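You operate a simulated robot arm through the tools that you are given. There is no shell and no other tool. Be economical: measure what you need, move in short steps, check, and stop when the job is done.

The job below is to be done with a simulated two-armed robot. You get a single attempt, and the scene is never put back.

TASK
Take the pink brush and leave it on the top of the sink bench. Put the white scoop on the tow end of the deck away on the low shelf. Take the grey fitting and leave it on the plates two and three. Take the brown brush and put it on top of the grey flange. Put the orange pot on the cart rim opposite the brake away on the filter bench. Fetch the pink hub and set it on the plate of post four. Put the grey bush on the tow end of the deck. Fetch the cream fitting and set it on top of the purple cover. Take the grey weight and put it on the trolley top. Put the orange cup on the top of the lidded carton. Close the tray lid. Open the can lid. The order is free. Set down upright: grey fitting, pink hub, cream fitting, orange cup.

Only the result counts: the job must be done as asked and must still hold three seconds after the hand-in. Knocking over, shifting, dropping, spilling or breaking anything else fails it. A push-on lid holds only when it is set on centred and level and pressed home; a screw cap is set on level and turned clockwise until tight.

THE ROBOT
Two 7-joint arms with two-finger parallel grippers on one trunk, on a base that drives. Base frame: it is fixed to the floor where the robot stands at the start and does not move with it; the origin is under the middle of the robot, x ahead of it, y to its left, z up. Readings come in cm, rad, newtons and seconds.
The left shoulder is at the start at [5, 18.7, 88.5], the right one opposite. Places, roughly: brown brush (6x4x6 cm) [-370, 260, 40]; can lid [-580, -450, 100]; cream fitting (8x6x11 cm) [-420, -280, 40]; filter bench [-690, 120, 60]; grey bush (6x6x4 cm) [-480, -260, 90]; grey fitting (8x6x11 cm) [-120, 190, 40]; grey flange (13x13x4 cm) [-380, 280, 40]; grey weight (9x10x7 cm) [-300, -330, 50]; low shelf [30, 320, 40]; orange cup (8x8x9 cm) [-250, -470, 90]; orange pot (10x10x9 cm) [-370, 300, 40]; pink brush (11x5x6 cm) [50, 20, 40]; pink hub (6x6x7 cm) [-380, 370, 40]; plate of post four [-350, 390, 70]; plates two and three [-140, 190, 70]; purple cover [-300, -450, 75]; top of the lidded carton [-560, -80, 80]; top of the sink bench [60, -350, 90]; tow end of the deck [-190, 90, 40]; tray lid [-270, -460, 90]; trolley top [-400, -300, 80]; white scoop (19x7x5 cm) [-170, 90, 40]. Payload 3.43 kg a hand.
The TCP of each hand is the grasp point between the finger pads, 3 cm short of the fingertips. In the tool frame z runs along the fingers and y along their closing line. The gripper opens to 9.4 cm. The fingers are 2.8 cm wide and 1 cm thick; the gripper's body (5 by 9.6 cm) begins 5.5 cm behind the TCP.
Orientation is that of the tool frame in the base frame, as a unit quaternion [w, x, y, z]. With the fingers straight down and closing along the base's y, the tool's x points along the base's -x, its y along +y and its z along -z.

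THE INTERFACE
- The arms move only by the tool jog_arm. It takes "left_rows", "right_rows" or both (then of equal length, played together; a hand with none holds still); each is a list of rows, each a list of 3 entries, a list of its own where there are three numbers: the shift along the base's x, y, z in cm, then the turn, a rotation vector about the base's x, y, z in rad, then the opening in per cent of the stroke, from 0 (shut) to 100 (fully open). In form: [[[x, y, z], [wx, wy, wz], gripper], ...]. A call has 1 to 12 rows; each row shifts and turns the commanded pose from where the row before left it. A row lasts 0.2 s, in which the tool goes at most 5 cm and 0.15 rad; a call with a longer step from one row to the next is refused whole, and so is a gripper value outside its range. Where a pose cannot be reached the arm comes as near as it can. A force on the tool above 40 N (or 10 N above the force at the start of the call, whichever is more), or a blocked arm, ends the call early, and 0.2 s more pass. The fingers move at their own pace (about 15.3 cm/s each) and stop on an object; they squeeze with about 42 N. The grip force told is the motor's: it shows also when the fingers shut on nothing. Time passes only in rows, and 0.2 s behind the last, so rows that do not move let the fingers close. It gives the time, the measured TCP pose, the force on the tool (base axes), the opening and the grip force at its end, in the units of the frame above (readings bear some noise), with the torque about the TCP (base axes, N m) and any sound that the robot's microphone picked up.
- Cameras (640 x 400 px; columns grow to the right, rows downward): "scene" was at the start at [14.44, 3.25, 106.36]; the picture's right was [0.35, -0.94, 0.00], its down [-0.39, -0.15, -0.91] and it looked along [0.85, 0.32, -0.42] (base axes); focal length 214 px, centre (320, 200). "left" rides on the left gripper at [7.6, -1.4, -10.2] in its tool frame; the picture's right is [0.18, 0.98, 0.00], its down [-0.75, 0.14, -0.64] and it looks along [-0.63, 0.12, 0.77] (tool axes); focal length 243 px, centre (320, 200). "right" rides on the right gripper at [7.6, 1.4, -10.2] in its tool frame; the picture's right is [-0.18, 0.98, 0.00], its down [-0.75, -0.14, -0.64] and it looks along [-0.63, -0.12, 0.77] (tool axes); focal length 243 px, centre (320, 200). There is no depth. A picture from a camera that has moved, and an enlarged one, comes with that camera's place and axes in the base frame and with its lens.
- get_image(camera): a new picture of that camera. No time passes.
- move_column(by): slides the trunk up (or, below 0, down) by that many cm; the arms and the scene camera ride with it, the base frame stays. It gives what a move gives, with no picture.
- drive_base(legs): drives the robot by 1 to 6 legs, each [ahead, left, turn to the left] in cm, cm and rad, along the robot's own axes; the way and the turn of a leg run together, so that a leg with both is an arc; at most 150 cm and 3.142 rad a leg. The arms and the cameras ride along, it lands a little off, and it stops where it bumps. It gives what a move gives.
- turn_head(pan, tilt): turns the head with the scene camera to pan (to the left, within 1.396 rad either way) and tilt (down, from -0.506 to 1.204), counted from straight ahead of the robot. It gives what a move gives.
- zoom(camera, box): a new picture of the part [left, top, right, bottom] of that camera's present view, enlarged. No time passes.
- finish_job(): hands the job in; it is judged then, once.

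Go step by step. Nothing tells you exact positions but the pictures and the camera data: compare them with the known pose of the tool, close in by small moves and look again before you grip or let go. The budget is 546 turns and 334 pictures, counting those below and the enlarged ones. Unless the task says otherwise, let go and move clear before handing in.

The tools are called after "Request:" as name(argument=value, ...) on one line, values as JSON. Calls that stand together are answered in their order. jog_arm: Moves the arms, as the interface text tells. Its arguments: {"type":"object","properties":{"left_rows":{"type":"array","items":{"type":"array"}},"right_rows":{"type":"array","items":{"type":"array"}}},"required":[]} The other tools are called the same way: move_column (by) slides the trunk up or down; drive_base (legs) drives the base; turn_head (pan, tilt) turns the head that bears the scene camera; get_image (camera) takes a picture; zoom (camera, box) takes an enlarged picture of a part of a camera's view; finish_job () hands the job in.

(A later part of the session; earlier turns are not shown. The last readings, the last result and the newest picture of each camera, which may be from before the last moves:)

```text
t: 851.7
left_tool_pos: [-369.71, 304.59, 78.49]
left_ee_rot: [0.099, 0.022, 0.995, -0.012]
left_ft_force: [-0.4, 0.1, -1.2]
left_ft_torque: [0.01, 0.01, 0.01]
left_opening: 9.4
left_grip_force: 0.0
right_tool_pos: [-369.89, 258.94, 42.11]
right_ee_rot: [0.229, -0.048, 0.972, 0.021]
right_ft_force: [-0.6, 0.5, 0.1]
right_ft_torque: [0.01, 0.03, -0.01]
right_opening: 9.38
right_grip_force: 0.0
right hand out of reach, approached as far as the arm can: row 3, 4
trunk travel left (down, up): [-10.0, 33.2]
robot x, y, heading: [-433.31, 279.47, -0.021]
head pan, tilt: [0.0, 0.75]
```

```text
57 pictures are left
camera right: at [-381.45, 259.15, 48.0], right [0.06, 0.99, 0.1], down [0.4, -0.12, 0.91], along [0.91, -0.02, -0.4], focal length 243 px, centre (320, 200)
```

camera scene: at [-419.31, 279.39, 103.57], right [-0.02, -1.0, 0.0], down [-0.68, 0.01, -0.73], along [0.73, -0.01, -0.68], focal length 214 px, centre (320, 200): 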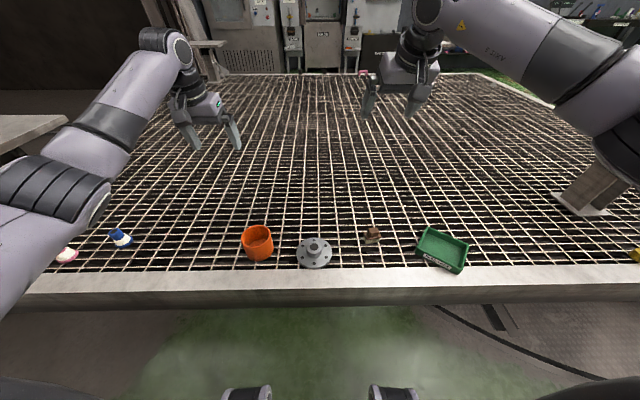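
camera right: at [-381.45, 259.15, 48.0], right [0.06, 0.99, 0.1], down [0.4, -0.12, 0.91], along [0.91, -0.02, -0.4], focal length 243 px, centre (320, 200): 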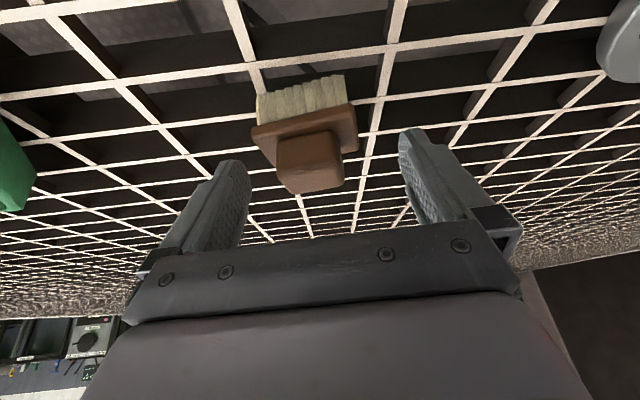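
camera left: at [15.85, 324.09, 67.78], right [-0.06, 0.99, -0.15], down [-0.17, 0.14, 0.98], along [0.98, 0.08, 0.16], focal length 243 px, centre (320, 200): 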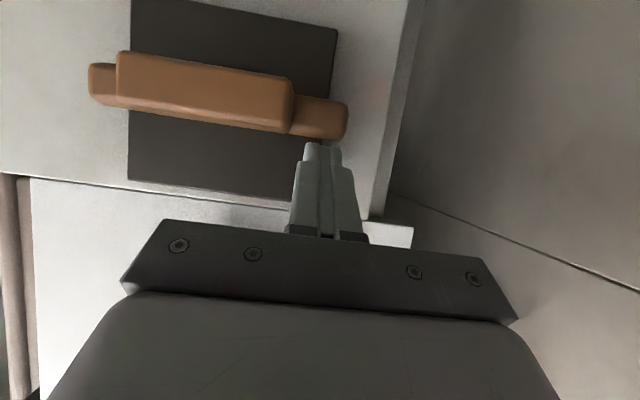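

Request:
move_column(by=-2)

Request:
jog_arm(right_rows=[[[0, 0, 0], [0, 0, 0], 50], [[0, 0, 0], [0, 0, 0], 0], [[0, 0, 0], [0, 0, 0], 0]])

Request:
get_image(camera="right")

```text
t: 852.4
left_tool_pos: [-369.74, 304.61, 76.43]
left_ee_rot: [0.099, 0.022, 0.995, -0.011]
left_ft_force: [0.2, 0.5, 0.5]
left_ft_torque: [-0.03, -0.01, -0.01]
left_opening: 9.39
left_grip_force: 0.0
right_tool_pos: [-369.98, 258.99, 40.19]
right_ee_rot: [0.23, -0.048, 0.972, 0.021]
right_ft_force: [-0.6, 0.9, -0.9]
right_ft_torque: [0.01, 0.0, -0.03]
right_opening: 9.39
right_grip_force: 0.0
trunk travel left (down, up): [-8.0, 35.2]
robot x, y, heading: [-433.38, 279.75, -0.022]
head pan, tilt: [0.0, 0.75]
```

```text
t: 853.2
left_tool_pos: [-369.68, 304.65, 76.35]
left_ee_rot: [0.099, 0.022, 0.995, -0.012]
left_ft_force: [-0.2, 0.0, -0.7]
left_ft_torque: [-0.02, -0.01, -0.03]
left_opening: 9.38
left_grip_force: 0.1
right_tool_pos: [-369.86, 258.93, 40.25]
right_ee_rot: [0.229, -0.049, 0.972, 0.019]
right_ft_force: [0.6, -0.6, 0.4]
right_ft_torque: [-0.09, -0.02, 0.0]
right_opening: 5.9
right_grip_force: 42.4
trunk travel left (down, up): [-8.0, 35.2]
robot x, y, heading: [-433.67, 279.61, -0.017]
head pan, tilt: [0.0, 0.75]
```

```text
56 pictures are left
camera right: at [-381.43, 259.1, 46.04], right [0.06, 0.99, 0.1], down [0.4, -0.12, 0.91], along [0.91, -0.02, -0.4], focal length 243 px, centre (320, 200)
```

right: 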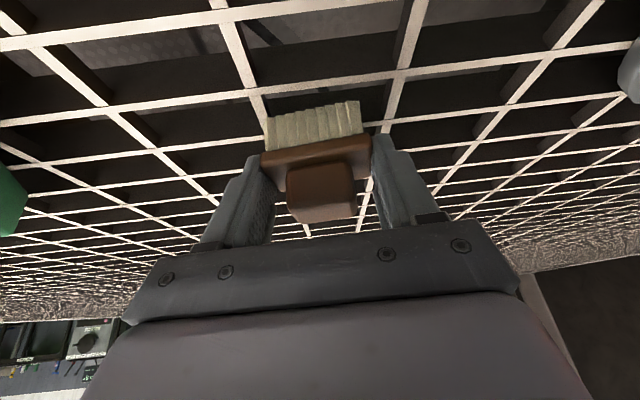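

Request:
jog_arm(right_rows=[[[0, 0, 3], [0, 0, 0], 0], [[0, 0, 4], [0, 0, 0], 0], [[0, 0, 4], [0, 0, 0], 0]])

Request:
drive_base(legs=[[-6, 22, 0.02]])

Request:
get_image(camera="right")

Request:
zoom(camera="scene", box=[300, 190, 460, 300])

```text
t: 854.0
left_tool_pos: [-369.68, 304.68, 76.32]
left_ee_rot: [0.099, 0.022, 0.995, -0.012]
left_ft_force: [-0.3, -0.3, 0.9]
left_ft_torque: [0.04, 0.02, 0.02]
left_opening: 9.43
left_grip_force: 0.1
right_tool_pos: [-369.87, 258.83, 51.18]
right_ee_rot: [0.228, -0.048, 0.972, 0.021]
right_ft_force: [-0.2, 0.5, -2.3]
right_ft_torque: [0.02, 0.0, -0.02]
right_opening: 5.92
right_grip_force: 42.2
trunk travel left (down, up): [-8.0, 35.2]
robot x, y, heading: [-433.5, 279.85, -0.018]
head pan, tilt: [0.0, 0.75]
```

```text
t: 855.7
left_tool_pos: [-376.06, 327.01, 76.3]
left_ee_rot: [0.099, 0.014, 0.995, -0.011]
left_ft_force: [0.9, -0.4, 0.0]
left_ft_torque: [0.01, -0.04, 0.01]
left_opening: 9.42
left_grip_force: 0.0
right_tool_pos: [-375.47, 281.21, 51.14]
right_ee_rot: [0.23, -0.056, 0.971, 0.022]
right_ft_force: [0.0, 0.1, -1.6]
right_ft_torque: [0.0, 0.0, -0.02]
right_opening: 5.9
right_grip_force: 42.1
trunk travel left (down, up): [-8.0, 35.2]
robot x, y, heading: [-439.0, 300.9, -0.002]
head pan, tilt: [0.0, 0.75]
```

```text
55 pictures are left
camera right: at [-387.01, 281.21, 56.92], right [0.05, 0.99, 0.1], down [0.4, -0.11, 0.91], along [0.91, 0.0, -0.41], focal length 243 px, centre (320, 200)
```

right: 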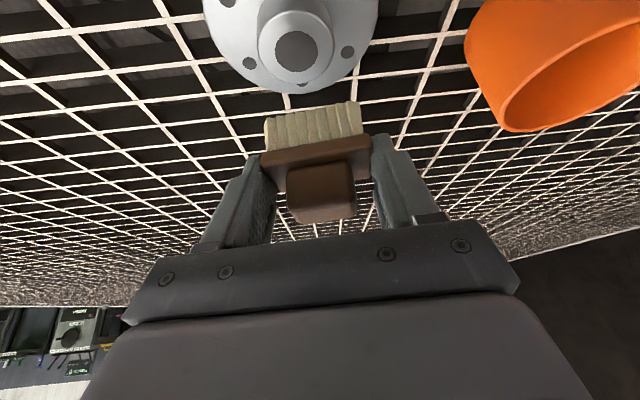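

```text
3.64 times, centred on (380, 245) of scene
camera zoom: at [-425.32, 301.0, 101.56], right [0.0, -1.0, 0.0], down [-0.68, 0.0, -0.73], along [0.73, 0.0, -0.68], focal length 780 px, centre (102, 36)
```

zoom: 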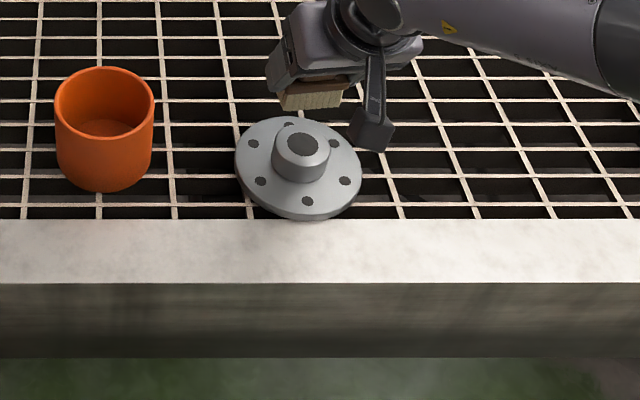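

Request:
jog_arm(right_rows=[[[-0.5, -0.4, -2], [0, 0, 0], 0], [[0, 0, -2], [0, 0, 0], 0], [[0, 0, -1.2], [0, 0, 0], 0]])

Request:
zoom(camera="scene", box=[320, 190, 420, 260])

Request:
get_image(camera="right")

```text
t: 856.5
left_tool_pos: [-376.04, 327.03, 76.44]
left_ee_rot: [0.099, 0.014, 0.995, -0.01]
left_ft_force: [0.0, 0.0, -1.0]
left_ft_torque: [0.02, 0.0, -0.03]
left_opening: 9.41
left_grip_force: 0.0
right_tool_pos: [-376.24, 280.88, 45.95]
right_ee_rot: [0.229, -0.055, 0.972, 0.021]
right_ft_force: [0.5, 0.4, -0.5]
right_ft_torque: [0.0, 0.0, -0.03]
right_opening: 5.91
right_grip_force: 42.2
trunk travel left (down, up): [-8.0, 35.2]
robot x, y, heading: [-439.52, 301.19, -0.003]
head pan, tilt: [0.0, 0.75]
```

```text
5.71 times, centred on (370, 225) of scene
camera zoom: at [-425.32, 301.0, 101.57], right [0.0, -1.0, 0.0], down [-0.68, 0.0, -0.73], along [0.73, 0.0, -0.68], focal length 1226 px, centre (34, 57)
```

zoom: 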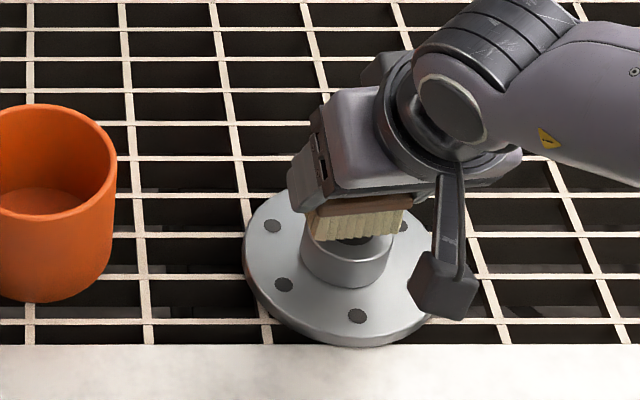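

```text
52 pictures are left
camera right: at [-387.77, 280.86, 51.66], right [0.05, 0.99, 0.1], down [0.4, -0.11, 0.91], along [0.91, 0.0, -0.41], focal length 243 px, centre (320, 200)
```

right: 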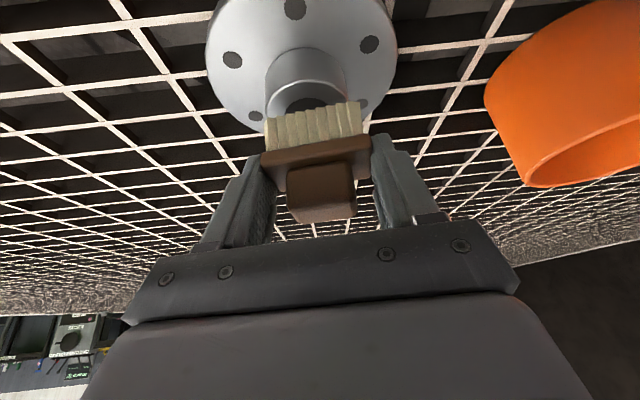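

Request:
jog_arm(right_rows=[[[0, 0.2, -0.6], [0, 0, 0], 0], [[0, 0, -0.5], [0, 0, 0], 0], [[0, 0, -0.4], [0, 0, 0], 0], [[0, 0, -0.4], [0, 0, 0], 0]])

Request:
zoom(camera="scene", box=[320, 190, 420, 260])

```text
t: 857.5
left_tool_pos: [-376.17, 327.03, 76.43]
left_ee_rot: [0.101, 0.013, 0.995, -0.01]
left_ft_force: [0.3, 0.3, 0.1]
left_ft_torque: [0.01, -0.05, -0.01]
left_opening: 9.39
left_grip_force: 0.2
right_tool_pos: [-376.16, 281.15, 44.24]
right_ee_rot: [0.231, -0.054, 0.971, 0.022]
right_ft_force: [-5.0, -0.9, 14.3]
right_ft_torque: [-0.34, 0.33, -0.1]
right_opening: 5.91
right_grip_force: 42.9
trunk travel left (down, up): [-8.0, 35.2]
robot x, y, heading: [-439.07, 300.91, -0.002]
head pan, tilt: [0.0, 0.75]
```

```text
5.71 times, centred on (370, 225) of scene
camera zoom: at [-425.45, 301.03, 101.62], right [0.0, -1.0, 0.0], down [-0.68, 0.0, -0.73], along [0.73, 0.0, -0.68], focal length 1226 px, centre (34, 57)
```

zoom: 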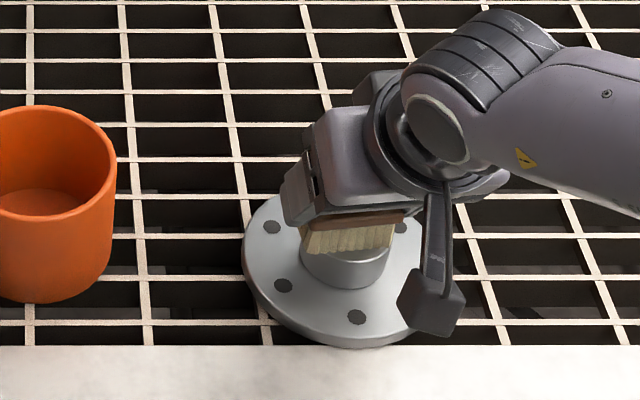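

The brush rests centred on the hub. Releasing.

Request:
jog_arm(right_rows=[[[0, 0, 0.3], [0, 0, 0], 0], [[0, 0, 0], [0, 0, 0], 75], [[0, 0, 0], [0, 0, 0], 85], [[0, 0, 0], [0, 0, 0], 85], [[-0.8, 0, 1.8], [0, 0, 0], 85], [[-1.5, 0, 3.2], [0, 0, 0], 85], [[-1.5, 0, 3.5], [0, 0, 0], 85], [[0, 0, 4.5], [0, 0, 0], 100], [[0, 0, 4.5], [0, 0, 0], 100]])

Request:
zoom(camera="scene", box=[200, 180, 440, 280])

```text
t: 859.5
left_tool_pos: [-376.04, 327.12, 76.35]
left_ee_rot: [0.099, 0.014, 0.995, -0.01]
left_ft_force: [0.6, -0.7, 0.3]
left_ft_torque: [0.0, -0.02, 0.02]
left_opening: 9.39
left_grip_force: 0.0
right_tool_pos: [-379.72, 280.93, 61.96]
right_ee_rot: [0.228, -0.056, 0.972, 0.021]
right_ft_force: [-0.5, 1.1, 0.6]
right_ft_torque: [-0.02, 0.0, 0.01]
right_opening: 9.39
right_grip_force: 0.0
trunk travel left (down, up): [-8.0, 35.2]
robot x, y, heading: [-439.39, 301.51, -0.0]
head pan, tilt: [0.0, 0.75]
```

```text
2.67 times, centred on (320, 230) of scene
camera zoom: at [-425.33, 301.0, 101.56], right [0.0, -1.0, 0.0], down [-0.68, 0.0, -0.73], along [0.73, 0.0, -0.68], focal length 572 px, centre (320, 120)
```

zoom: 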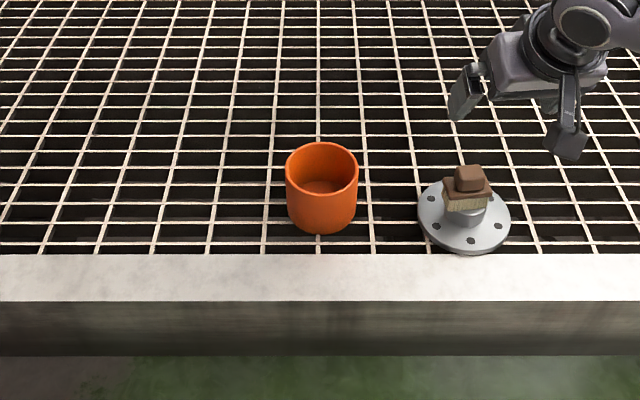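

The brown brush is on the flange. Next the pot: too wide to span, so I'll pinch its south wall with the right hand, one finger inside.

Request:
drive_base(legs=[[0, 15, 0]])

Request:
jog_arm(right_rows=[[[2.5, 0, -3], [0, 0, 0], 60], [[2.5, 0, -3], [0, 0, 0], 60], [[0.3, 0, -3], [0, 0, 0], 60]])

Request:
get_image(camera="right")

```text
t: 860.9
left_tool_pos: [-376.08, 341.33, 76.4]
left_ee_rot: [0.099, 0.014, 0.995, -0.011]
left_ft_force: [-0.6, 0.2, -0.2]
left_ft_torque: [-0.01, -0.01, 0.01]
left_opening: 9.42
left_grip_force: 0.0
right_tool_pos: [-379.6, 295.34, 61.97]
right_ee_rot: [0.228, -0.054, 0.972, 0.022]
right_ft_force: [0.9, -0.1, 0.1]
right_ft_torque: [-0.03, -0.01, 0.0]
right_opening: 9.4
right_grip_force: 0.2
trunk travel left (down, up): [-8.0, 35.2]
robot x, y, heading: [-439.37, 315.41, -0.004]
head pan, tilt: [0.0, 0.75]
```

```text
t: 861.6
left_tool_pos: [-376.03, 341.42, 76.44]
left_ee_rot: [0.1, 0.014, 0.995, -0.01]
left_ft_force: [1.1, 0.0, -0.2]
left_ft_torque: [0.02, 0.0, 0.01]
left_opening: 9.43
left_grip_force: 0.1
right_tool_pos: [-374.36, 295.29, 52.82]
right_ee_rot: [0.23, -0.055, 0.971, 0.022]
right_ft_force: [0.0, 0.0, 0.2]
right_ft_torque: [0.02, -0.02, -0.02]
right_opening: 5.63
right_grip_force: 0.0
trunk travel left (down, up): [-8.0, 35.2]
robot x, y, heading: [-439.26, 315.24, 0.002]
head pan, tilt: [0.0, 0.75]
```

```text
49 pictures are left
camera right: at [-385.98, 295.28, 58.74], right [0.05, 0.99, 0.1], down [0.4, -0.11, 0.91], along [0.91, 0.0, -0.41], focal length 243 px, centre (320, 200)
```

right: 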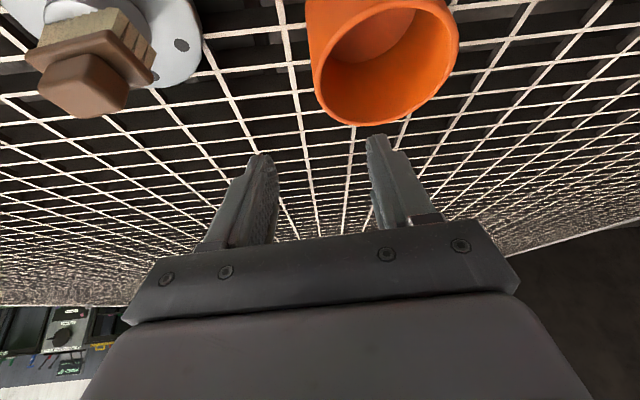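

Request:
jog_arm(right_rows=[[[-0.4, 0.6, -3], [0, 0, 0], 60], [[0, 0, -3], [0, 0, 0], 60], [[0, 0, -1.8], [0, 0, 0], 60]])

Request:
get_image(camera="right")

```text
t: 862.5
left_tool_pos: [-376.11, 341.38, 76.46]
left_ee_rot: [0.1, 0.015, 0.995, -0.011]
left_ft_force: [-0.2, -0.1, 0.3]
left_ft_torque: [0.01, 0.03, 0.01]
left_opening: 9.4
left_grip_force: 0.0
right_tool_pos: [-374.94, 295.86, 45.16]
right_ee_rot: [0.228, -0.055, 0.972, 0.022]
right_ft_force: [-0.2, -0.1, -0.7]
right_ft_torque: [0.01, 0.05, -0.02]
right_opening: 5.64
right_grip_force: 0.1
trunk travel left (down, up): [-8.0, 35.2]
robot x, y, heading: [-439.06, 315.52, -0.003]
head pan, tilt: [0.0, 0.75]
```

```text
48 pictures are left
camera right: at [-386.45, 295.87, 50.95], right [0.05, 0.99, 0.1], down [0.4, -0.11, 0.91], along [0.91, 0.0, -0.41], focal length 243 px, centre (320, 200)
```

right: 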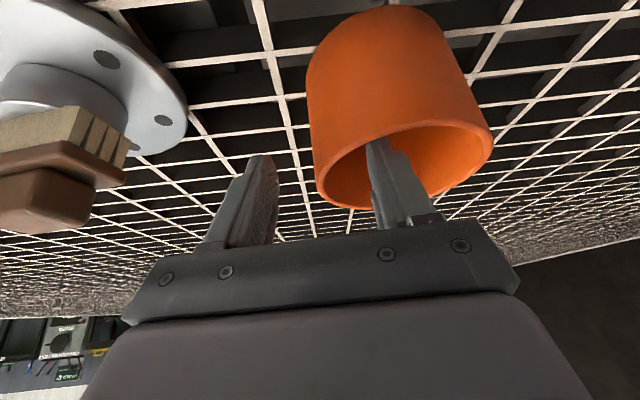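

Request:
jog_arm(right_rows=[[[0, 0, -0.7], [0, 0, 0], 60], [[0, 0, 0], [0, 0, 0], 20], [[0, 0, 0], [0, 0, 0], 0], [[0, 0, 0], [0, 0, 0], 0]])

Request:
jog_arm(right_rows=[[[0, 0, 1.5], [0, 0, 0], 0], [[0, 0, 3], [0, 0, 0], 0], [[0, 0, 4], [0, 0, 0], 0]])

Request:
get_image(camera="right")

```text
t: 863.5
left_tool_pos: [-376.1, 341.48, 76.43]
left_ee_rot: [0.099, 0.015, 0.995, -0.011]
left_ft_force: [0.0, 0.8, -0.8]
left_ft_torque: [-0.04, 0.04, 0.0]
left_opening: 9.38
left_grip_force: 0.0
right_tool_pos: [-374.95, 295.82, 44.64]
right_ee_rot: [0.229, -0.055, 0.972, 0.022]
right_ft_force: [0.5, -0.5, 1.4]
right_ft_torque: [-0.02, 0.01, 0.02]
right_opening: 1.01
right_grip_force: 41.5
trunk travel left (down, up): [-8.0, 35.2]
robot x, y, heading: [-439.48, 315.7, -0.002]
head pan, tilt: [0.0, 0.75]
```

```text
t: 864.2
left_tool_pos: [-376.0, 341.45, 76.42]
left_ee_rot: [0.098, 0.016, 0.995, -0.011]
left_ft_force: [0.6, 0.2, 0.2]
left_ft_torque: [0.03, 0.05, -0.04]
left_opening: 9.39
left_grip_force: 0.0
right_tool_pos: [-374.89, 295.76, 53.14]
right_ee_rot: [0.228, -0.055, 0.972, 0.022]
right_ft_force: [1.0, -0.6, -0.6]
right_ft_torque: [-0.06, 0.02, 0.01]
right_opening: 1.02
right_grip_force: 42.0
trunk travel left (down, up): [-8.0, 35.2]
robot x, y, heading: [-439.38, 315.28, -0.002]
head pan, tilt: [0.0, 0.75]
```

```text
47 pictures are left
camera right: at [-386.3, 295.82, 58.93], right [0.05, 0.99, 0.1], down [0.4, -0.11, 0.91], along [0.91, 0.0, -0.41], focal length 243 px, centre (320, 200)
```

right: 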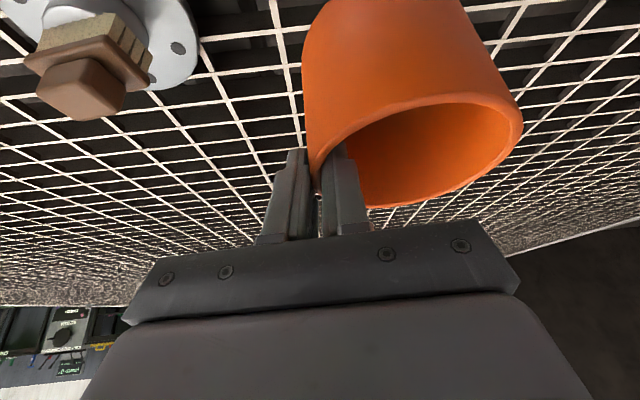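

The pot is held. I'll raise it, then strafe north so the left hand stands over the pink hub.

Request:
jog_arm(right_rows=[[[-1, 0, 4.5], [0, 0, 0], 0], [[-1, 0, 4.5], [0, 0, 0], 0], [[-1, 0, 4.5], [0, 0, 0], 0], [[0, 0, 4.5], [0, 0, 0], 0], [[0, 0, 4.5], [0, 0, 0], 0], [[0, 0, 4.5], [0, 0, 0], 0]])

Request:
drive_base(legs=[[0, 25, 0]])

Request:
turn_head(pan=0.4, tilt=0.7)

Request:
get_image(camera="scene")

```text
t: 865.6
left_tool_pos: [-376.1, 341.39, 76.42]
left_ee_rot: [0.099, 0.015, 0.995, -0.012]
left_ft_force: [0.7, 0.0, -0.3]
left_ft_torque: [0.03, -0.02, 0.02]
left_opening: 9.41
left_grip_force: 0.1
right_tool_pos: [-377.75, 295.99, 80.25]
right_ee_rot: [0.228, -0.055, 0.972, 0.022]
right_ft_force: [-0.3, 0.0, -0.2]
right_ft_torque: [-0.04, 0.02, 0.03]
right_opening: 1.03
right_grip_force: 41.8
trunk travel left (down, up): [-8.0, 35.2]
robot x, y, heading: [-439.3, 315.6, -0.007]
head pan, tilt: [0.0, 0.75]
```

```text
t: 867.4
left_tool_pos: [-376.22, 365.54, 76.37]
left_ee_rot: [0.099, 0.012, 0.995, -0.011]
left_ft_force: [0.1, -0.3, 0.8]
left_ft_torque: [0.01, 0.02, -0.01]
left_opening: 9.4
left_grip_force: 0.0
right_tool_pos: [-377.69, 320.04, 80.1]
right_ee_rot: [0.229, -0.057, 0.971, 0.022]
right_ft_force: [0.3, 1.6, -1.6]
right_ft_torque: [0.0, -0.02, -0.01]
right_opening: 1.02
right_grip_force: 41.9
trunk travel left (down, up): [-8.0, 35.2]
robot x, y, heading: [-439.5, 339.38, 0.005]
head pan, tilt: [0.0, 0.75]
```

```text
t: 868.3
left_tool_pos: [-376.19, 365.65, 76.51]
left_ee_rot: [0.099, 0.013, 0.995, -0.011]
left_ft_force: [-0.6, -0.1, 0.0]
left_ft_torque: [-0.02, 0.01, 0.04]
left_opening: 9.41
left_grip_force: 0.1
right_tool_pos: [-377.73, 319.91, 80.07]
right_ee_rot: [0.228, -0.058, 0.972, 0.023]
right_ft_force: [0.2, -0.4, -0.8]
right_ft_torque: [-0.03, 0.03, 0.02]
right_opening: 1.03
right_grip_force: 42.0
trunk travel left (down, up): [-8.0, 35.2]
robot x, y, heading: [-439.47, 339.3, 0.002]
head pan, tilt: [0.4, 0.7]
```

```text
46 pictures are left
camera scene: at [-425.77, 342.65, 101.99], right [0.39, -0.92, 0.0], down [-0.59, -0.25, -0.76], along [0.7, 0.3, -0.64], focal length 214 px, centre (320, 200)
```

scene: 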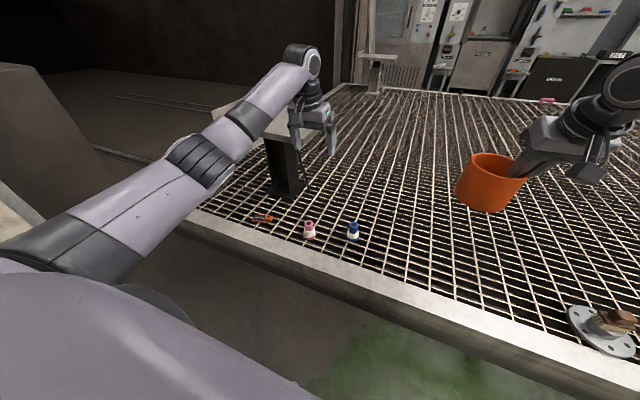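

Request:
zoom(camera="scene", box=[220, 80, 380, 250])

```text
2.35 times, centred on (300, 165) of scene
camera zoom: at [-425.77, 342.65, 101.99], right [0.39, -0.92, 0.0], down [-0.59, -0.25, -0.76], along [0.7, 0.3, -0.64], focal length 505 px, centre (367, 282)
```

zoom: 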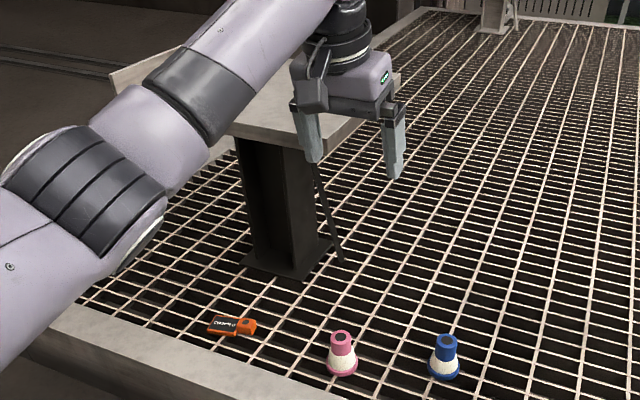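

Request:
jog_arm(left_rows=[[[0, 0.5, -4.5], [0, 0, 0], 80], [[0, 0.5, -4.5], [0, 0, 0], 80], [[0, 0.5, -4.5], [0, 0, 0], 80], [[0, 0.5, -4.5], [0, 0, 0], 80], [[0, 0.5, -4.5], [0, 0, 0], 80], [[0, 0.3, -3], [0, 0, 0], 80]])

Request:
get_image(camera="left")

```text
t: 869.7
left_tool_pos: [-376.07, 368.22, 50.85]
left_ee_rot: [0.1, 0.013, 0.995, -0.01]
left_ft_force: [0.1, 0.1, 0.4]
left_ft_torque: [-0.02, -0.02, 0.0]
left_opening: 7.5
left_grip_force: 0.0
right_tool_pos: [-377.79, 319.97, 80.18]
right_ee_rot: [0.228, -0.057, 0.972, 0.022]
right_ft_force: [0.3, -0.2, -0.9]
right_ft_torque: [-0.02, -0.02, 0.0]
right_opening: 1.03
right_grip_force: 41.7
trunk travel left (down, up): [-8.0, 35.2]
robot x, y, heading: [-439.65, 339.35, 0.004]
head pan, tilt: [0.4, 0.7]
```

```text
44 pictures are left
camera left: at [-385.76, 367.22, 59.23], right [-0.15, 0.99, -0.05], down [0.61, 0.14, 0.78], along [0.77, 0.09, -0.63], focal length 243 px, centre (320, 200)
```

left: 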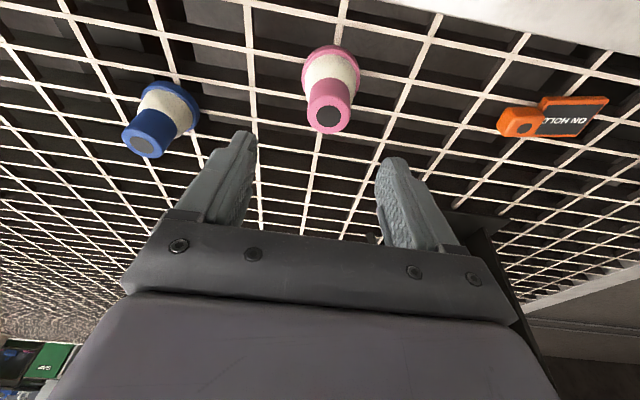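

Request:
jog_arm(left_rows=[[[0, 0.3, -3.5], [0, 0, 0], 80], [[0, 0, -2.5], [0, 0, 0], 80], [[0, 0, -1.3], [0, 0, 0], 80]])

Request:
get_image(camera="left")

```text
t: 870.5
left_tool_pos: [-377.06, 368.26, 44.5]
left_ee_rot: [0.099, 0.012, 0.995, -0.011]
left_ft_force: [0.7, -0.3, 0.2]
left_ft_torque: [0.0, 0.0, -0.04]
left_opening: 7.54
left_grip_force: 0.2
left hand out of reach, approached as far as the arm can: row 2, 3
right_tool_pos: [-377.85, 320.07, 80.13]
right_ee_rot: [0.229, -0.057, 0.972, 0.022]
right_ft_force: [0.2, 0.7, -1.3]
right_ft_torque: [-0.02, 0.06, -0.02]
right_opening: 1.01
right_grip_force: 42.1
trunk travel left (down, up): [-8.0, 35.2]
robot x, y, heading: [-439.47, 339.48, 0.004]
head pan, tilt: [0.4, 0.7]
```

```text
43 pictures are left
camera left: at [-386.73, 367.25, 53.02], right [-0.15, 0.99, -0.05], down [0.62, 0.14, 0.78], along [0.77, 0.09, -0.63], focal length 243 px, centre (320, 200)
```

left: 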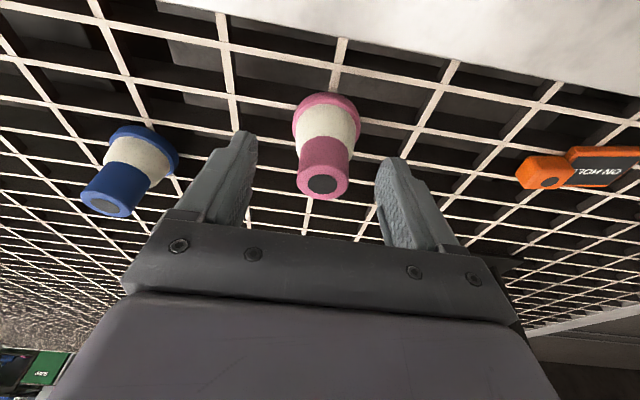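

Request:
drive_base(legs=[[2, 0, 0]])

Request:
move_column(by=-1)

Request:
jog_arm(left_rows=[[[0, 0, 0], [0, 0, 0], 30], [[0, 0, 0], [0, 0, 0], 0], [[0, 0, 0], [0, 0, 0], 0]])

Request:
get_image(camera="left")

```text
t: 871.3
left_tool_pos: [-375.18, 368.33, 44.56]
left_ee_rot: [0.099, 0.012, 0.995, -0.011]
left_ft_force: [-0.2, -0.8, -0.8]
left_ft_torque: [0.01, -0.03, 0.0]
left_opening: 7.54
left_grip_force: 0.2
right_tool_pos: [-375.66, 320.14, 80.16]
right_ee_rot: [0.229, -0.058, 0.971, 0.022]
right_ft_force: [0.4, -0.2, -1.8]
right_ft_torque: [-0.05, 0.03, 0.02]
right_opening: 1.01
right_grip_force: 42.1
trunk travel left (down, up): [-8.0, 35.2]
robot x, y, heading: [-437.27, 339.4, 0.003]
head pan, tilt: [0.4, 0.7]
```

```text
t: 871.9
left_tool_pos: [-375.04, 368.4, 43.68]
left_ee_rot: [0.099, 0.011, 0.995, -0.011]
left_ft_force: [0.5, 0.3, 0.9]
left_ft_torque: [0.0, 0.01, 0.01]
left_opening: 7.53
left_grip_force: 0.1
right_tool_pos: [-375.61, 320.14, 79.2]
right_ee_rot: [0.228, -0.058, 0.972, 0.023]
right_ft_force: [0.0, 0.0, -0.3]
right_ft_torque: [-0.06, 0.01, 0.0]
right_opening: 1.02
right_grip_force: 42.2
trunk travel left (down, up): [-7.0, 36.2]
robot x, y, heading: [-437.4, 339.39, 0.002]
head pan, tilt: [0.4, 0.7]
```

```text
t: 872.7
left_tool_pos: [-375.09, 368.51, 43.62]
left_ee_rot: [0.1, 0.012, 0.995, -0.009]
left_ft_force: [-0.2, 2.4, 2.0]
left_ft_torque: [0.32, 0.02, -0.01]
left_opening: 3.25
left_grip_force: 42.1
right_tool_pos: [-375.66, 320.03, 79.16]
right_ee_rot: [0.229, -0.058, 0.971, 0.023]
right_ft_force: [-0.2, 0.1, 0.1]
right_ft_torque: [-0.03, 0.02, -0.02]
right_opening: 0.99
right_grip_force: 41.9
trunk travel left (down, up): [-7.0, 36.2]
robot x, y, heading: [-437.08, 339.23, 0.006]
head pan, tilt: [0.4, 0.7]
```

```text
42 pictures are left
camera left: at [-384.69, 367.32, 52.08], right [-0.15, 0.99, -0.05], down [0.61, 0.14, 0.78], along [0.77, 0.09, -0.63], focal length 243 px, centre (320, 200)
```

left: 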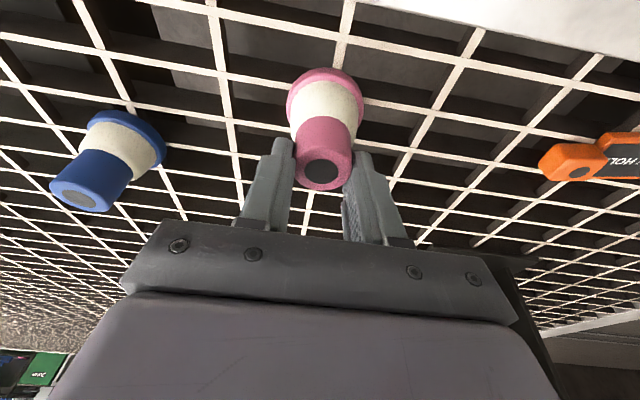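

The hub is gripped by its neck. I'll lift it above plate height and move toward post four.

Request:
jog_arm(left_rows=[[[0, 0, 3], [0, 0, 0], 0], [[0, 0, 4.5], [0, 0, 0], 0], [[0, 0, 4.5], [0, 0, 0], 0], [[0, 0, 4.5], [0, 0, 0], 0], [[0, 0, 4.5], [0, 0, 0], 0], [[0, 0, 4.5], [0, 0, 0], 0], [[0, 0, 4.5], [0, 0, 0], 0], [[0, 0, 4.5], [0, 0, 0], 0], [[0, 0, 4.5], [0, 0, 0], 0], [[0, 0, 4.5], [0, 0, 0], 0]])

Request:
drive_base(legs=[[7, 14, 0]])

Request:
get_image(camera="scene")

Request:
get_image(camera="left")

```text
t: 874.9
left_tool_pos: [-375.08, 368.3, 87.07]
left_ee_rot: [0.099, 0.012, 0.995, -0.011]
left_ft_force: [0.4, 0.5, -3.6]
left_ft_torque: [-0.01, 0.0, 0.0]
left_opening: 3.24
left_grip_force: 41.9
right_tool_pos: [-375.69, 320.0, 79.14]
right_ee_rot: [0.228, -0.058, 0.972, 0.023]
right_ft_force: [-0.3, 0.0, -2.0]
right_ft_torque: [-0.03, -0.01, -0.03]
right_opening: 1.04
right_grip_force: 42.0
trunk travel left (down, up): [-7.0, 36.2]
robot x, y, heading: [-437.37, 339.38, 0.004]
head pan, tilt: [0.4, 0.7]
```

```text
t: 876.2
left_tool_pos: [-368.47, 382.1, 87.01]
left_ee_rot: [0.099, 0.013, 0.995, -0.011]
left_ft_force: [0.7, 0.2, -3.6]
left_ft_torque: [0.04, 0.0, -0.01]
left_opening: 3.24
left_grip_force: 41.6
right_tool_pos: [-368.97, 333.84, 79.08]
right_ee_rot: [0.229, -0.057, 0.972, 0.022]
right_ft_force: [-0.3, 0.4, -1.1]
right_ft_torque: [-0.04, 0.03, 0.02]
right_opening: 1.01
right_grip_force: 42.2
trunk travel left (down, up): [-7.0, 36.2]
robot x, y, heading: [-430.26, 353.05, -0.001]
head pan, tilt: [0.4, 0.7]
```

```text
41 pictures are left
camera scene: at [-416.99, 356.45, 100.98], right [0.39, -0.92, 0.0], down [-0.59, -0.25, -0.76], along [0.7, 0.3, -0.64], focal length 214 px, centre (320, 200)
```

scene: 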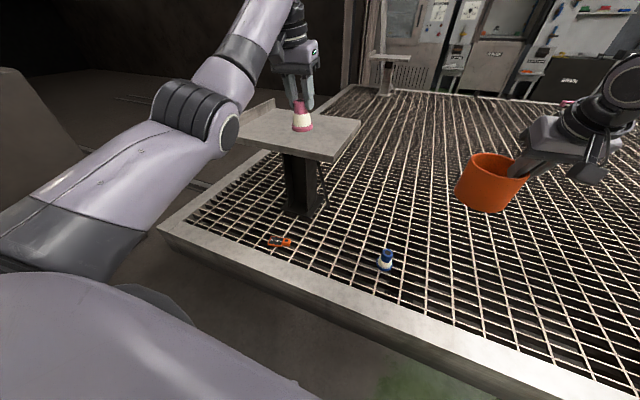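

```text
40 pictures are left
camera left: at [-378.11, 380.99, 95.52], right [-0.15, 0.99, -0.05], down [0.62, 0.14, 0.78], along [0.77, 0.09, -0.63], focal length 243 px, centre (320, 200)
```

left: 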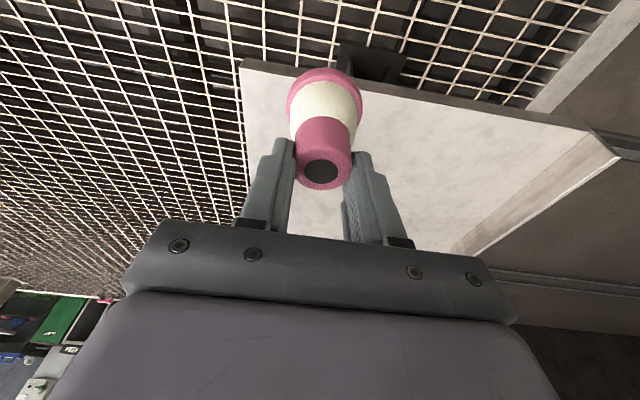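

Request:
jog_arm(left_rows=[[[2.7, 1.3, 0], [0, 0, 0], 0], [[2.7, 1.3, 0], [0, 0, 0], 0], [[2.6, 1.4, -1], [0, 0, 0], 0]])

Request:
get_image(camera="left")

Request:
zoom(camera="scene", box=[210, 60, 390, 220])

```text
t: 877.0
left_tool_pos: [-366.97, 385.85, 85.31]
left_ee_rot: [0.099, 0.014, 0.995, -0.011]
left_ft_force: [-0.5, 0.5, -3.8]
left_ft_torque: [0.05, -0.01, 0.03]
left_opening: 3.23
left_grip_force: 42.3
left hand out of reach, approached as far as the arm can: row 1, 2, 3
right_tool_pos: [-368.98, 333.91, 79.13]
right_ee_rot: [0.229, -0.058, 0.972, 0.022]
right_ft_force: [0.1, 0.2, -0.3]
right_ft_torque: [-0.04, -0.02, -0.01]
right_opening: 0.99
right_grip_force: 41.9
trunk travel left (down, up): [-7.0, 36.2]
robot x, y, heading: [-430.54, 353.05, 0.002]
head pan, tilt: [0.4, 0.7]
```

```text
39 pictures are left
camera left: at [-376.52, 384.74, 93.73], right [-0.15, 0.99, -0.05], down [0.62, 0.14, 0.78], along [0.77, 0.09, -0.63], focal length 243 px, centre (320, 200)
```

left: 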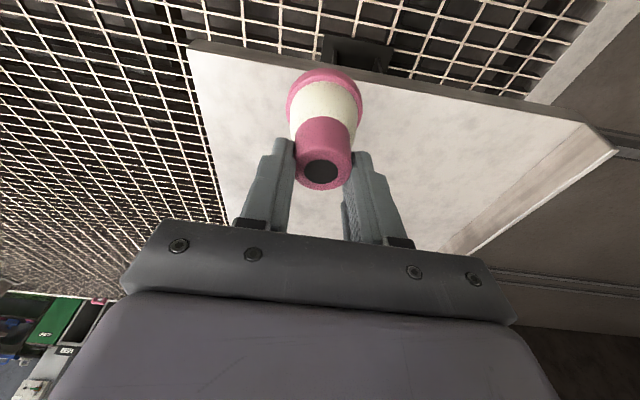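

```text
2.50 times, centred on (300, 140) of scene
camera zoom: at [-417.0, 356.44, 100.99], right [0.39, -0.92, 0.0], down [-0.59, -0.25, -0.76], along [0.7, 0.3, -0.64], focal length 536 px, centre (370, 350)
```

zoom: 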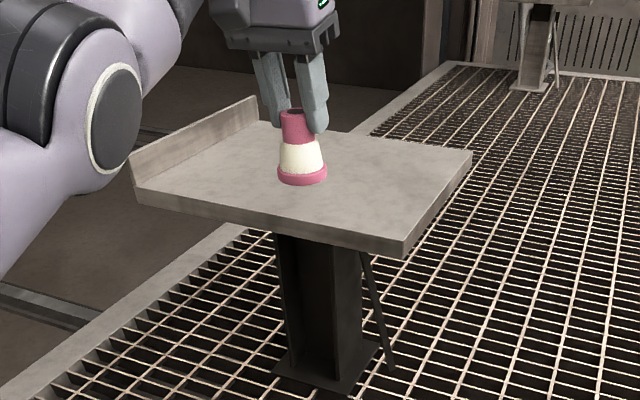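

Request:
drive_base(legs=[[4, 10, 0]])

Request:
move_column(by=12)

Request:
jog_arm(left_rows=[[[0, -3, -3], [0, 0, 0], 0], [[0, -3, -3], [0, 0, 0], 0], [[0, -3, -3], [0, 0, 0], 0], [[-1, 0, -2], [0, 0, 0], 0]])

Request:
zoom(camera="scene", box=[210, 60, 390, 220])

```text
t: 878.2
left_tool_pos: [-362.66, 395.81, 85.18]
left_ee_rot: [0.099, 0.013, 0.995, -0.011]
left_ft_force: [-0.8, -0.3, -3.9]
left_ft_torque: [-0.02, 0.01, -0.03]
left_opening: 3.25
left_grip_force: 41.5
right_tool_pos: [-364.85, 343.84, 79.08]
right_ee_rot: [0.228, -0.056, 0.972, 0.022]
right_ft_force: [-0.8, -0.3, -0.3]
right_ft_torque: [0.0, -0.01, 0.01]
right_opening: 1.01
right_grip_force: 42.8
trunk travel left (down, up): [-7.0, 36.2]
robot x, y, heading: [-427.08, 363.04, 0.0]
head pan, tilt: [0.4, 0.7]
```

```text
t: 879.7
left_tool_pos: [-362.65, 395.87, 97.2]
left_ee_rot: [0.099, 0.013, 0.995, -0.011]
left_ft_force: [-0.5, 0.0, -3.4]
left_ft_torque: [0.01, -0.01, 0.05]
left_opening: 3.24
left_grip_force: 42.0
right_tool_pos: [-364.95, 343.79, 91.22]
right_ee_rot: [0.228, -0.057, 0.972, 0.022]
right_ft_force: [0.8, 1.1, -0.2]
right_ft_torque: [-0.06, 0.01, -0.04]
right_opening: 1.0
right_grip_force: 41.9
trunk travel left (down, up): [-19.0, 24.2]
robot x, y, heading: [-426.07, 363.12, -0.004]
head pan, tilt: [0.4, 0.7]
```

```text
t: 880.7
left_tool_pos: [-363.85, 386.99, 86.05]
left_ee_rot: [0.1, 0.012, 0.995, -0.011]
left_ft_force: [-0.4, 0.1, -2.9]
left_ft_torque: [0.03, -0.01, 0.01]
left_opening: 3.24
left_grip_force: 42.3
right_tool_pos: [-364.92, 343.85, 91.22]
right_ee_rot: [0.228, -0.056, 0.972, 0.022]
right_ft_force: [0.7, 0.4, 0.5]
right_ft_torque: [-0.04, -0.01, 0.01]
right_opening: 1.0
right_grip_force: 42.2
trunk travel left (down, up): [-19.0, 24.2]
robot x, y, heading: [-426.47, 363.14, -0.001]
head pan, tilt: [0.4, 0.7]
```

```text
2.50 times, centred on (300, 140) of scene
camera zoom: at [-412.87, 366.52, 112.99], right [0.39, -0.92, 0.0], down [-0.59, -0.25, -0.76], along [0.7, 0.3, -0.64], focal length 536 px, centre (370, 350)
```

zoom: 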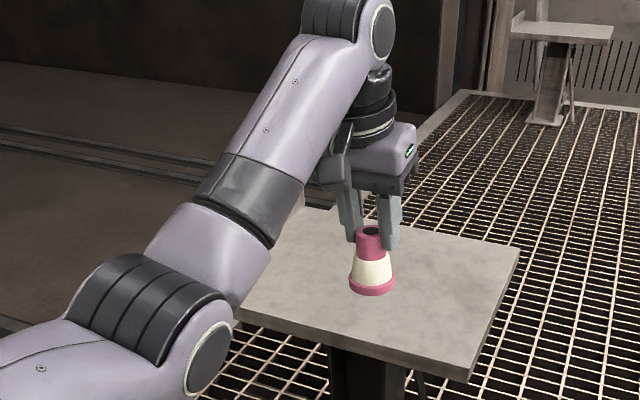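

Request:
jog_arm(left_rows=[[[2, 0, -1.5], [0, 0, 0], 0], [[1, 0, -1.5], [0, 0, 0], 0], [[0, 0, -1], [0, 0, 0], 0], [[0, 0, -0.7], [0, 0, 0], 0], [[0, 0, -0.5], [0, 0, 0], 0]])

Request:
zoom(camera="scene", box=[270, 100, 390, 220])

```text
t: 881.9
left_tool_pos: [-360.84, 386.8, 81.0]
left_ee_rot: [0.1, 0.013, 0.995, -0.012]
left_ft_force: [-1.0, -1.1, -2.4]
left_ft_torque: [-0.02, -0.01, 0.0]
left_opening: 3.24
left_grip_force: 42.2
right_tool_pos: [-364.93, 343.89, 90.98]
right_ee_rot: [0.228, -0.056, 0.972, 0.022]
right_ft_force: [0.5, 1.3, -1.5]
right_ft_torque: [-0.02, 0.01, 0.0]
right_opening: 1.03
right_grip_force: 41.5
trunk travel left (down, up): [-19.0, 24.2]
robot x, y, heading: [-426.72, 363.03, 0.0]
head pan, tilt: [0.4, 0.7]
```

```text
3.33 times, centred on (330, 160) of scene
camera zoom: at [-412.87, 366.51, 112.98], right [0.39, -0.92, 0.0], down [-0.59, -0.25, -0.76], along [0.7, 0.3, -0.64], focal length 715 px, centre (287, 333)
```

zoom: 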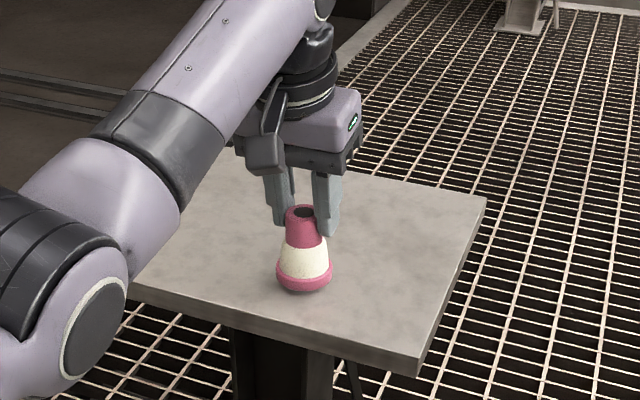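

Request:
jog_arm(left_rows=[[[0, 0, -0.5], [0, 0, 0], 0], [[0, 0, -0.5], [0, 0, 0], 0], [[0, 0, -0.5], [0, 0, 0], 0]])

```text
t: 882.7
left_tool_pos: [-360.81, 386.81, 80.0]
left_ee_rot: [0.102, 0.013, 0.995, -0.01]
left_ft_force: [-1.3, 1.5, 8.2]
left_ft_torque: [0.3, 0.22, 0.01]
left_opening: 3.27
left_grip_force: 42.0
right_tool_pos: [-364.91, 343.81, 91.28]
right_ee_rot: [0.229, -0.056, 0.971, 0.023]
right_ft_force: [-0.2, -0.1, -0.4]
right_ft_torque: [-0.03, -0.03, -0.01]
right_opening: 1.0
right_grip_force: 42.1
trunk travel left (down, up): [-19.0, 24.2]
robot x, y, heading: [-426.57, 363.16, -0.001]
head pan, tilt: [0.4, 0.7]
```

Request:
jog_arm(left_rows=[[[0, 0, 0], [0, 0, 0], 40], [[0, 0, 0], [0, 0, 0], 70], [[0, 0, 0], [0, 0, 0], 80], [[0, 0, 2], [0, 0, 0], 80], [[-0.5, 0, 4], [0, 0, 0], 80], [[-2, 0, 4], [0, 0, 0], 80], [[-3, 0, 3], [0, 0, 0], 80]])

Request:
zoom(camera="scene", box=[250, 100, 410, 240])

```text
t: 884.3
left_tool_pos: [-366.41, 387.02, 92.61]
left_ee_rot: [0.099, 0.012, 0.995, -0.01]
left_ft_force: [-0.2, -0.9, -0.6]
left_ft_torque: [0.07, -0.01, -0.01]
left_opening: 7.52
left_grip_force: 0.1
right_tool_pos: [-364.8, 343.89, 91.21]
right_ee_rot: [0.228, -0.057, 0.972, 0.023]
right_ft_force: [0.5, -1.0, -1.0]
right_ft_torque: [-0.01, -0.02, 0.03]
right_opening: 1.0
right_grip_force: 42.3
trunk travel left (down, up): [-19.0, 24.2]
robot x, y, heading: [-426.4, 363.36, 0.002]
head pan, tilt: [0.4, 0.7]
```

```text
2.86 times, centred on (330, 170) of scene
camera zoom: at [-412.88, 366.47, 112.98], right [0.39, -0.92, 0.0], down [-0.59, -0.25, -0.76], along [0.7, 0.3, -0.64], focal length 613 px, centre (291, 286)
```

zoom: 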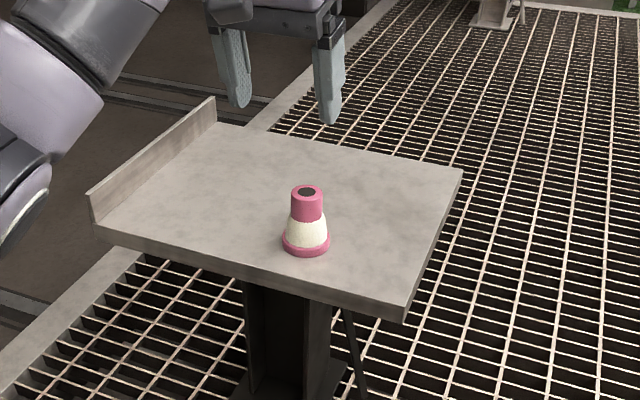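

The pink hub stands on the plate of post four. Last is the pot: I'll back off, strafe south, turn west and look for the filter bench.

Request:
drive_base(legs=[[-16, 0, 0], [0, -95, 0], [0, 0, 3.1]])

Request:
turn_head(pan=0.4, tilt=0.35)

Request:
get_image(camera="scene")

```text
t: 897.7
left_tool_pos: [-503.87, 243.55, 92.52]
left_ee_rot: [-0.013, 0.994, -0.035, -0.099]
left_ft_force: [1.0, -0.2, -0.5]
left_ft_torque: [0.01, -0.05, 0.03]
left_opening: 7.52
left_grip_force: 0.1
right_tool_pos: [-503.49, 286.83, 91.17]
right_ee_rot: [0.017, 0.973, 0.034, -0.228]
right_ft_force: [0.0, -0.3, -1.4]
right_ft_torque: [0.04, 0.03, 0.0]
right_opening: 0.97
right_grip_force: 41.9
trunk travel left (down, up): [-19.0, 24.2]
robot x, y, heading: [-442.77, 264.97, 3.101]
head pan, tilt: [0.4, 0.7]
```

```text
t: 898.6
left_tool_pos: [-503.99, 243.52, 92.68]
left_ee_rot: [-0.013, 0.994, -0.035, -0.099]
left_ft_force: [0.7, -0.2, 1.2]
left_ft_torque: [-0.02, 0.0, 0.0]
left_opening: 7.5
left_grip_force: 0.0
right_tool_pos: [-503.46, 286.83, 91.14]
right_ee_rot: [0.017, 0.973, 0.034, -0.229]
right_ft_force: [-0.1, -0.7, -0.1]
right_ft_torque: [0.02, -0.01, -0.03]
right_opening: 0.99
right_grip_force: 42.1
trunk travel left (down, up): [-19.0, 24.2]
robot x, y, heading: [-442.74, 265.35, 3.097]
head pan, tilt: [0.4, 0.351]
```

```text
34 pictures are left
camera scene: at [-457.3, 261.91, 116.12], right [-0.35, 0.94, 0.0], down [0.32, 0.12, -0.94], along [-0.88, -0.33, -0.34], focal length 214 px, centre (320, 200)
```

scene: 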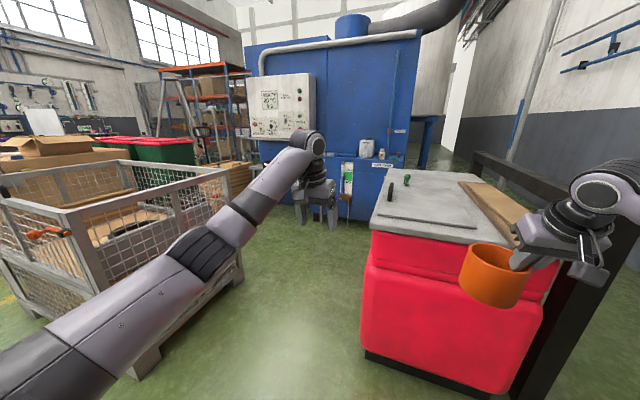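

Request:
zoom(camera="scene", box=[280, 120, 440, 240])

```text
3.33 times, centred on (360, 180) of scene
camera zoom: at [-457.3, 261.91, 116.12], right [-0.35, 0.94, 0.0], down [0.32, 0.12, -0.94], along [-0.88, -0.33, -0.34], focal length 715 px, centre (187, 267)
```

zoom: 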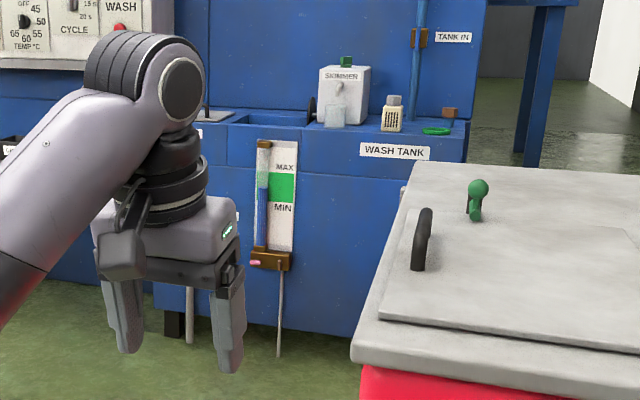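

Request:
drive_base(legs=[[0, 57, 0.04], [110, 0, 0]])

Request:
turn_head(pan=0.3, tilt=0.4)

Request:
get_image(camera="scene")

```text
t: 907.1
left_tool_pos: [-614.15, 184.71, 92.66]
left_ee_rot: [-0.011, 0.995, -0.019, -0.099]
left_ft_force: [0.0, 0.1, -1.0]
left_ft_torque: [-0.03, -0.01, 0.0]
left_opening: 7.54
left_grip_force: 0.2
right_tool_pos: [-615.11, 227.85, 91.07]
right_ee_rot: [0.02, 0.972, 0.05, -0.228]
right_ft_force: [-0.1, -0.1, -0.4]
right_ft_torque: [0.04, 0.02, -0.03]
right_opening: 0.99
right_grip_force: 42.1
trunk travel left (down, up): [-19.0, 24.2]
robot x, y, heading: [-553.74, 208.36, 3.132]
head pan, tilt: [0.4, 0.351]
```

```text
t: 907.8
left_tool_pos: [-614.25, 184.71, 92.58]
left_ee_rot: [-0.011, 0.995, -0.019, -0.099]
left_ft_force: [0.9, 0.3, -0.1]
left_ft_torque: [0.01, 0.01, -0.05]
left_opening: 7.55
left_grip_force: 0.1
right_tool_pos: [-615.21, 228.02, 91.04]
right_ee_rot: [0.021, 0.972, 0.05, -0.228]
right_ft_force: [-0.9, 0.4, -0.1]
right_ft_torque: [0.05, 0.0, -0.04]
right_opening: 0.98
right_grip_force: 41.9
trunk travel left (down, up): [-19.0, 24.2]
robot x, y, heading: [-553.39, 207.8, 3.134]
head pan, tilt: [0.3, 0.4]
```

```text
32 pictures are left
camera scene: at [-568.48, 205.42, 115.68], right [-0.29, 0.96, 0.0], down [0.37, 0.11, -0.92], along [-0.88, -0.26, -0.39], focal length 214 px, centre (320, 200)
```

scene: 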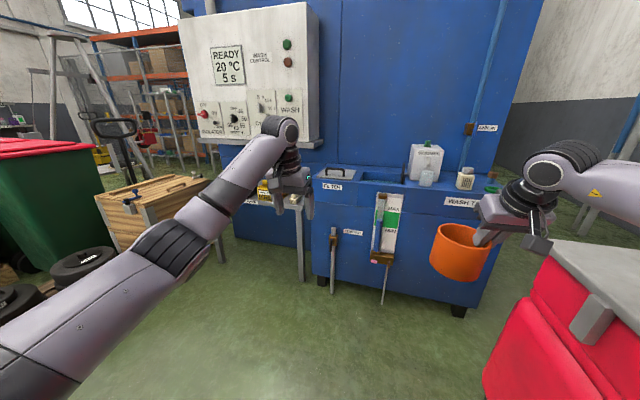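

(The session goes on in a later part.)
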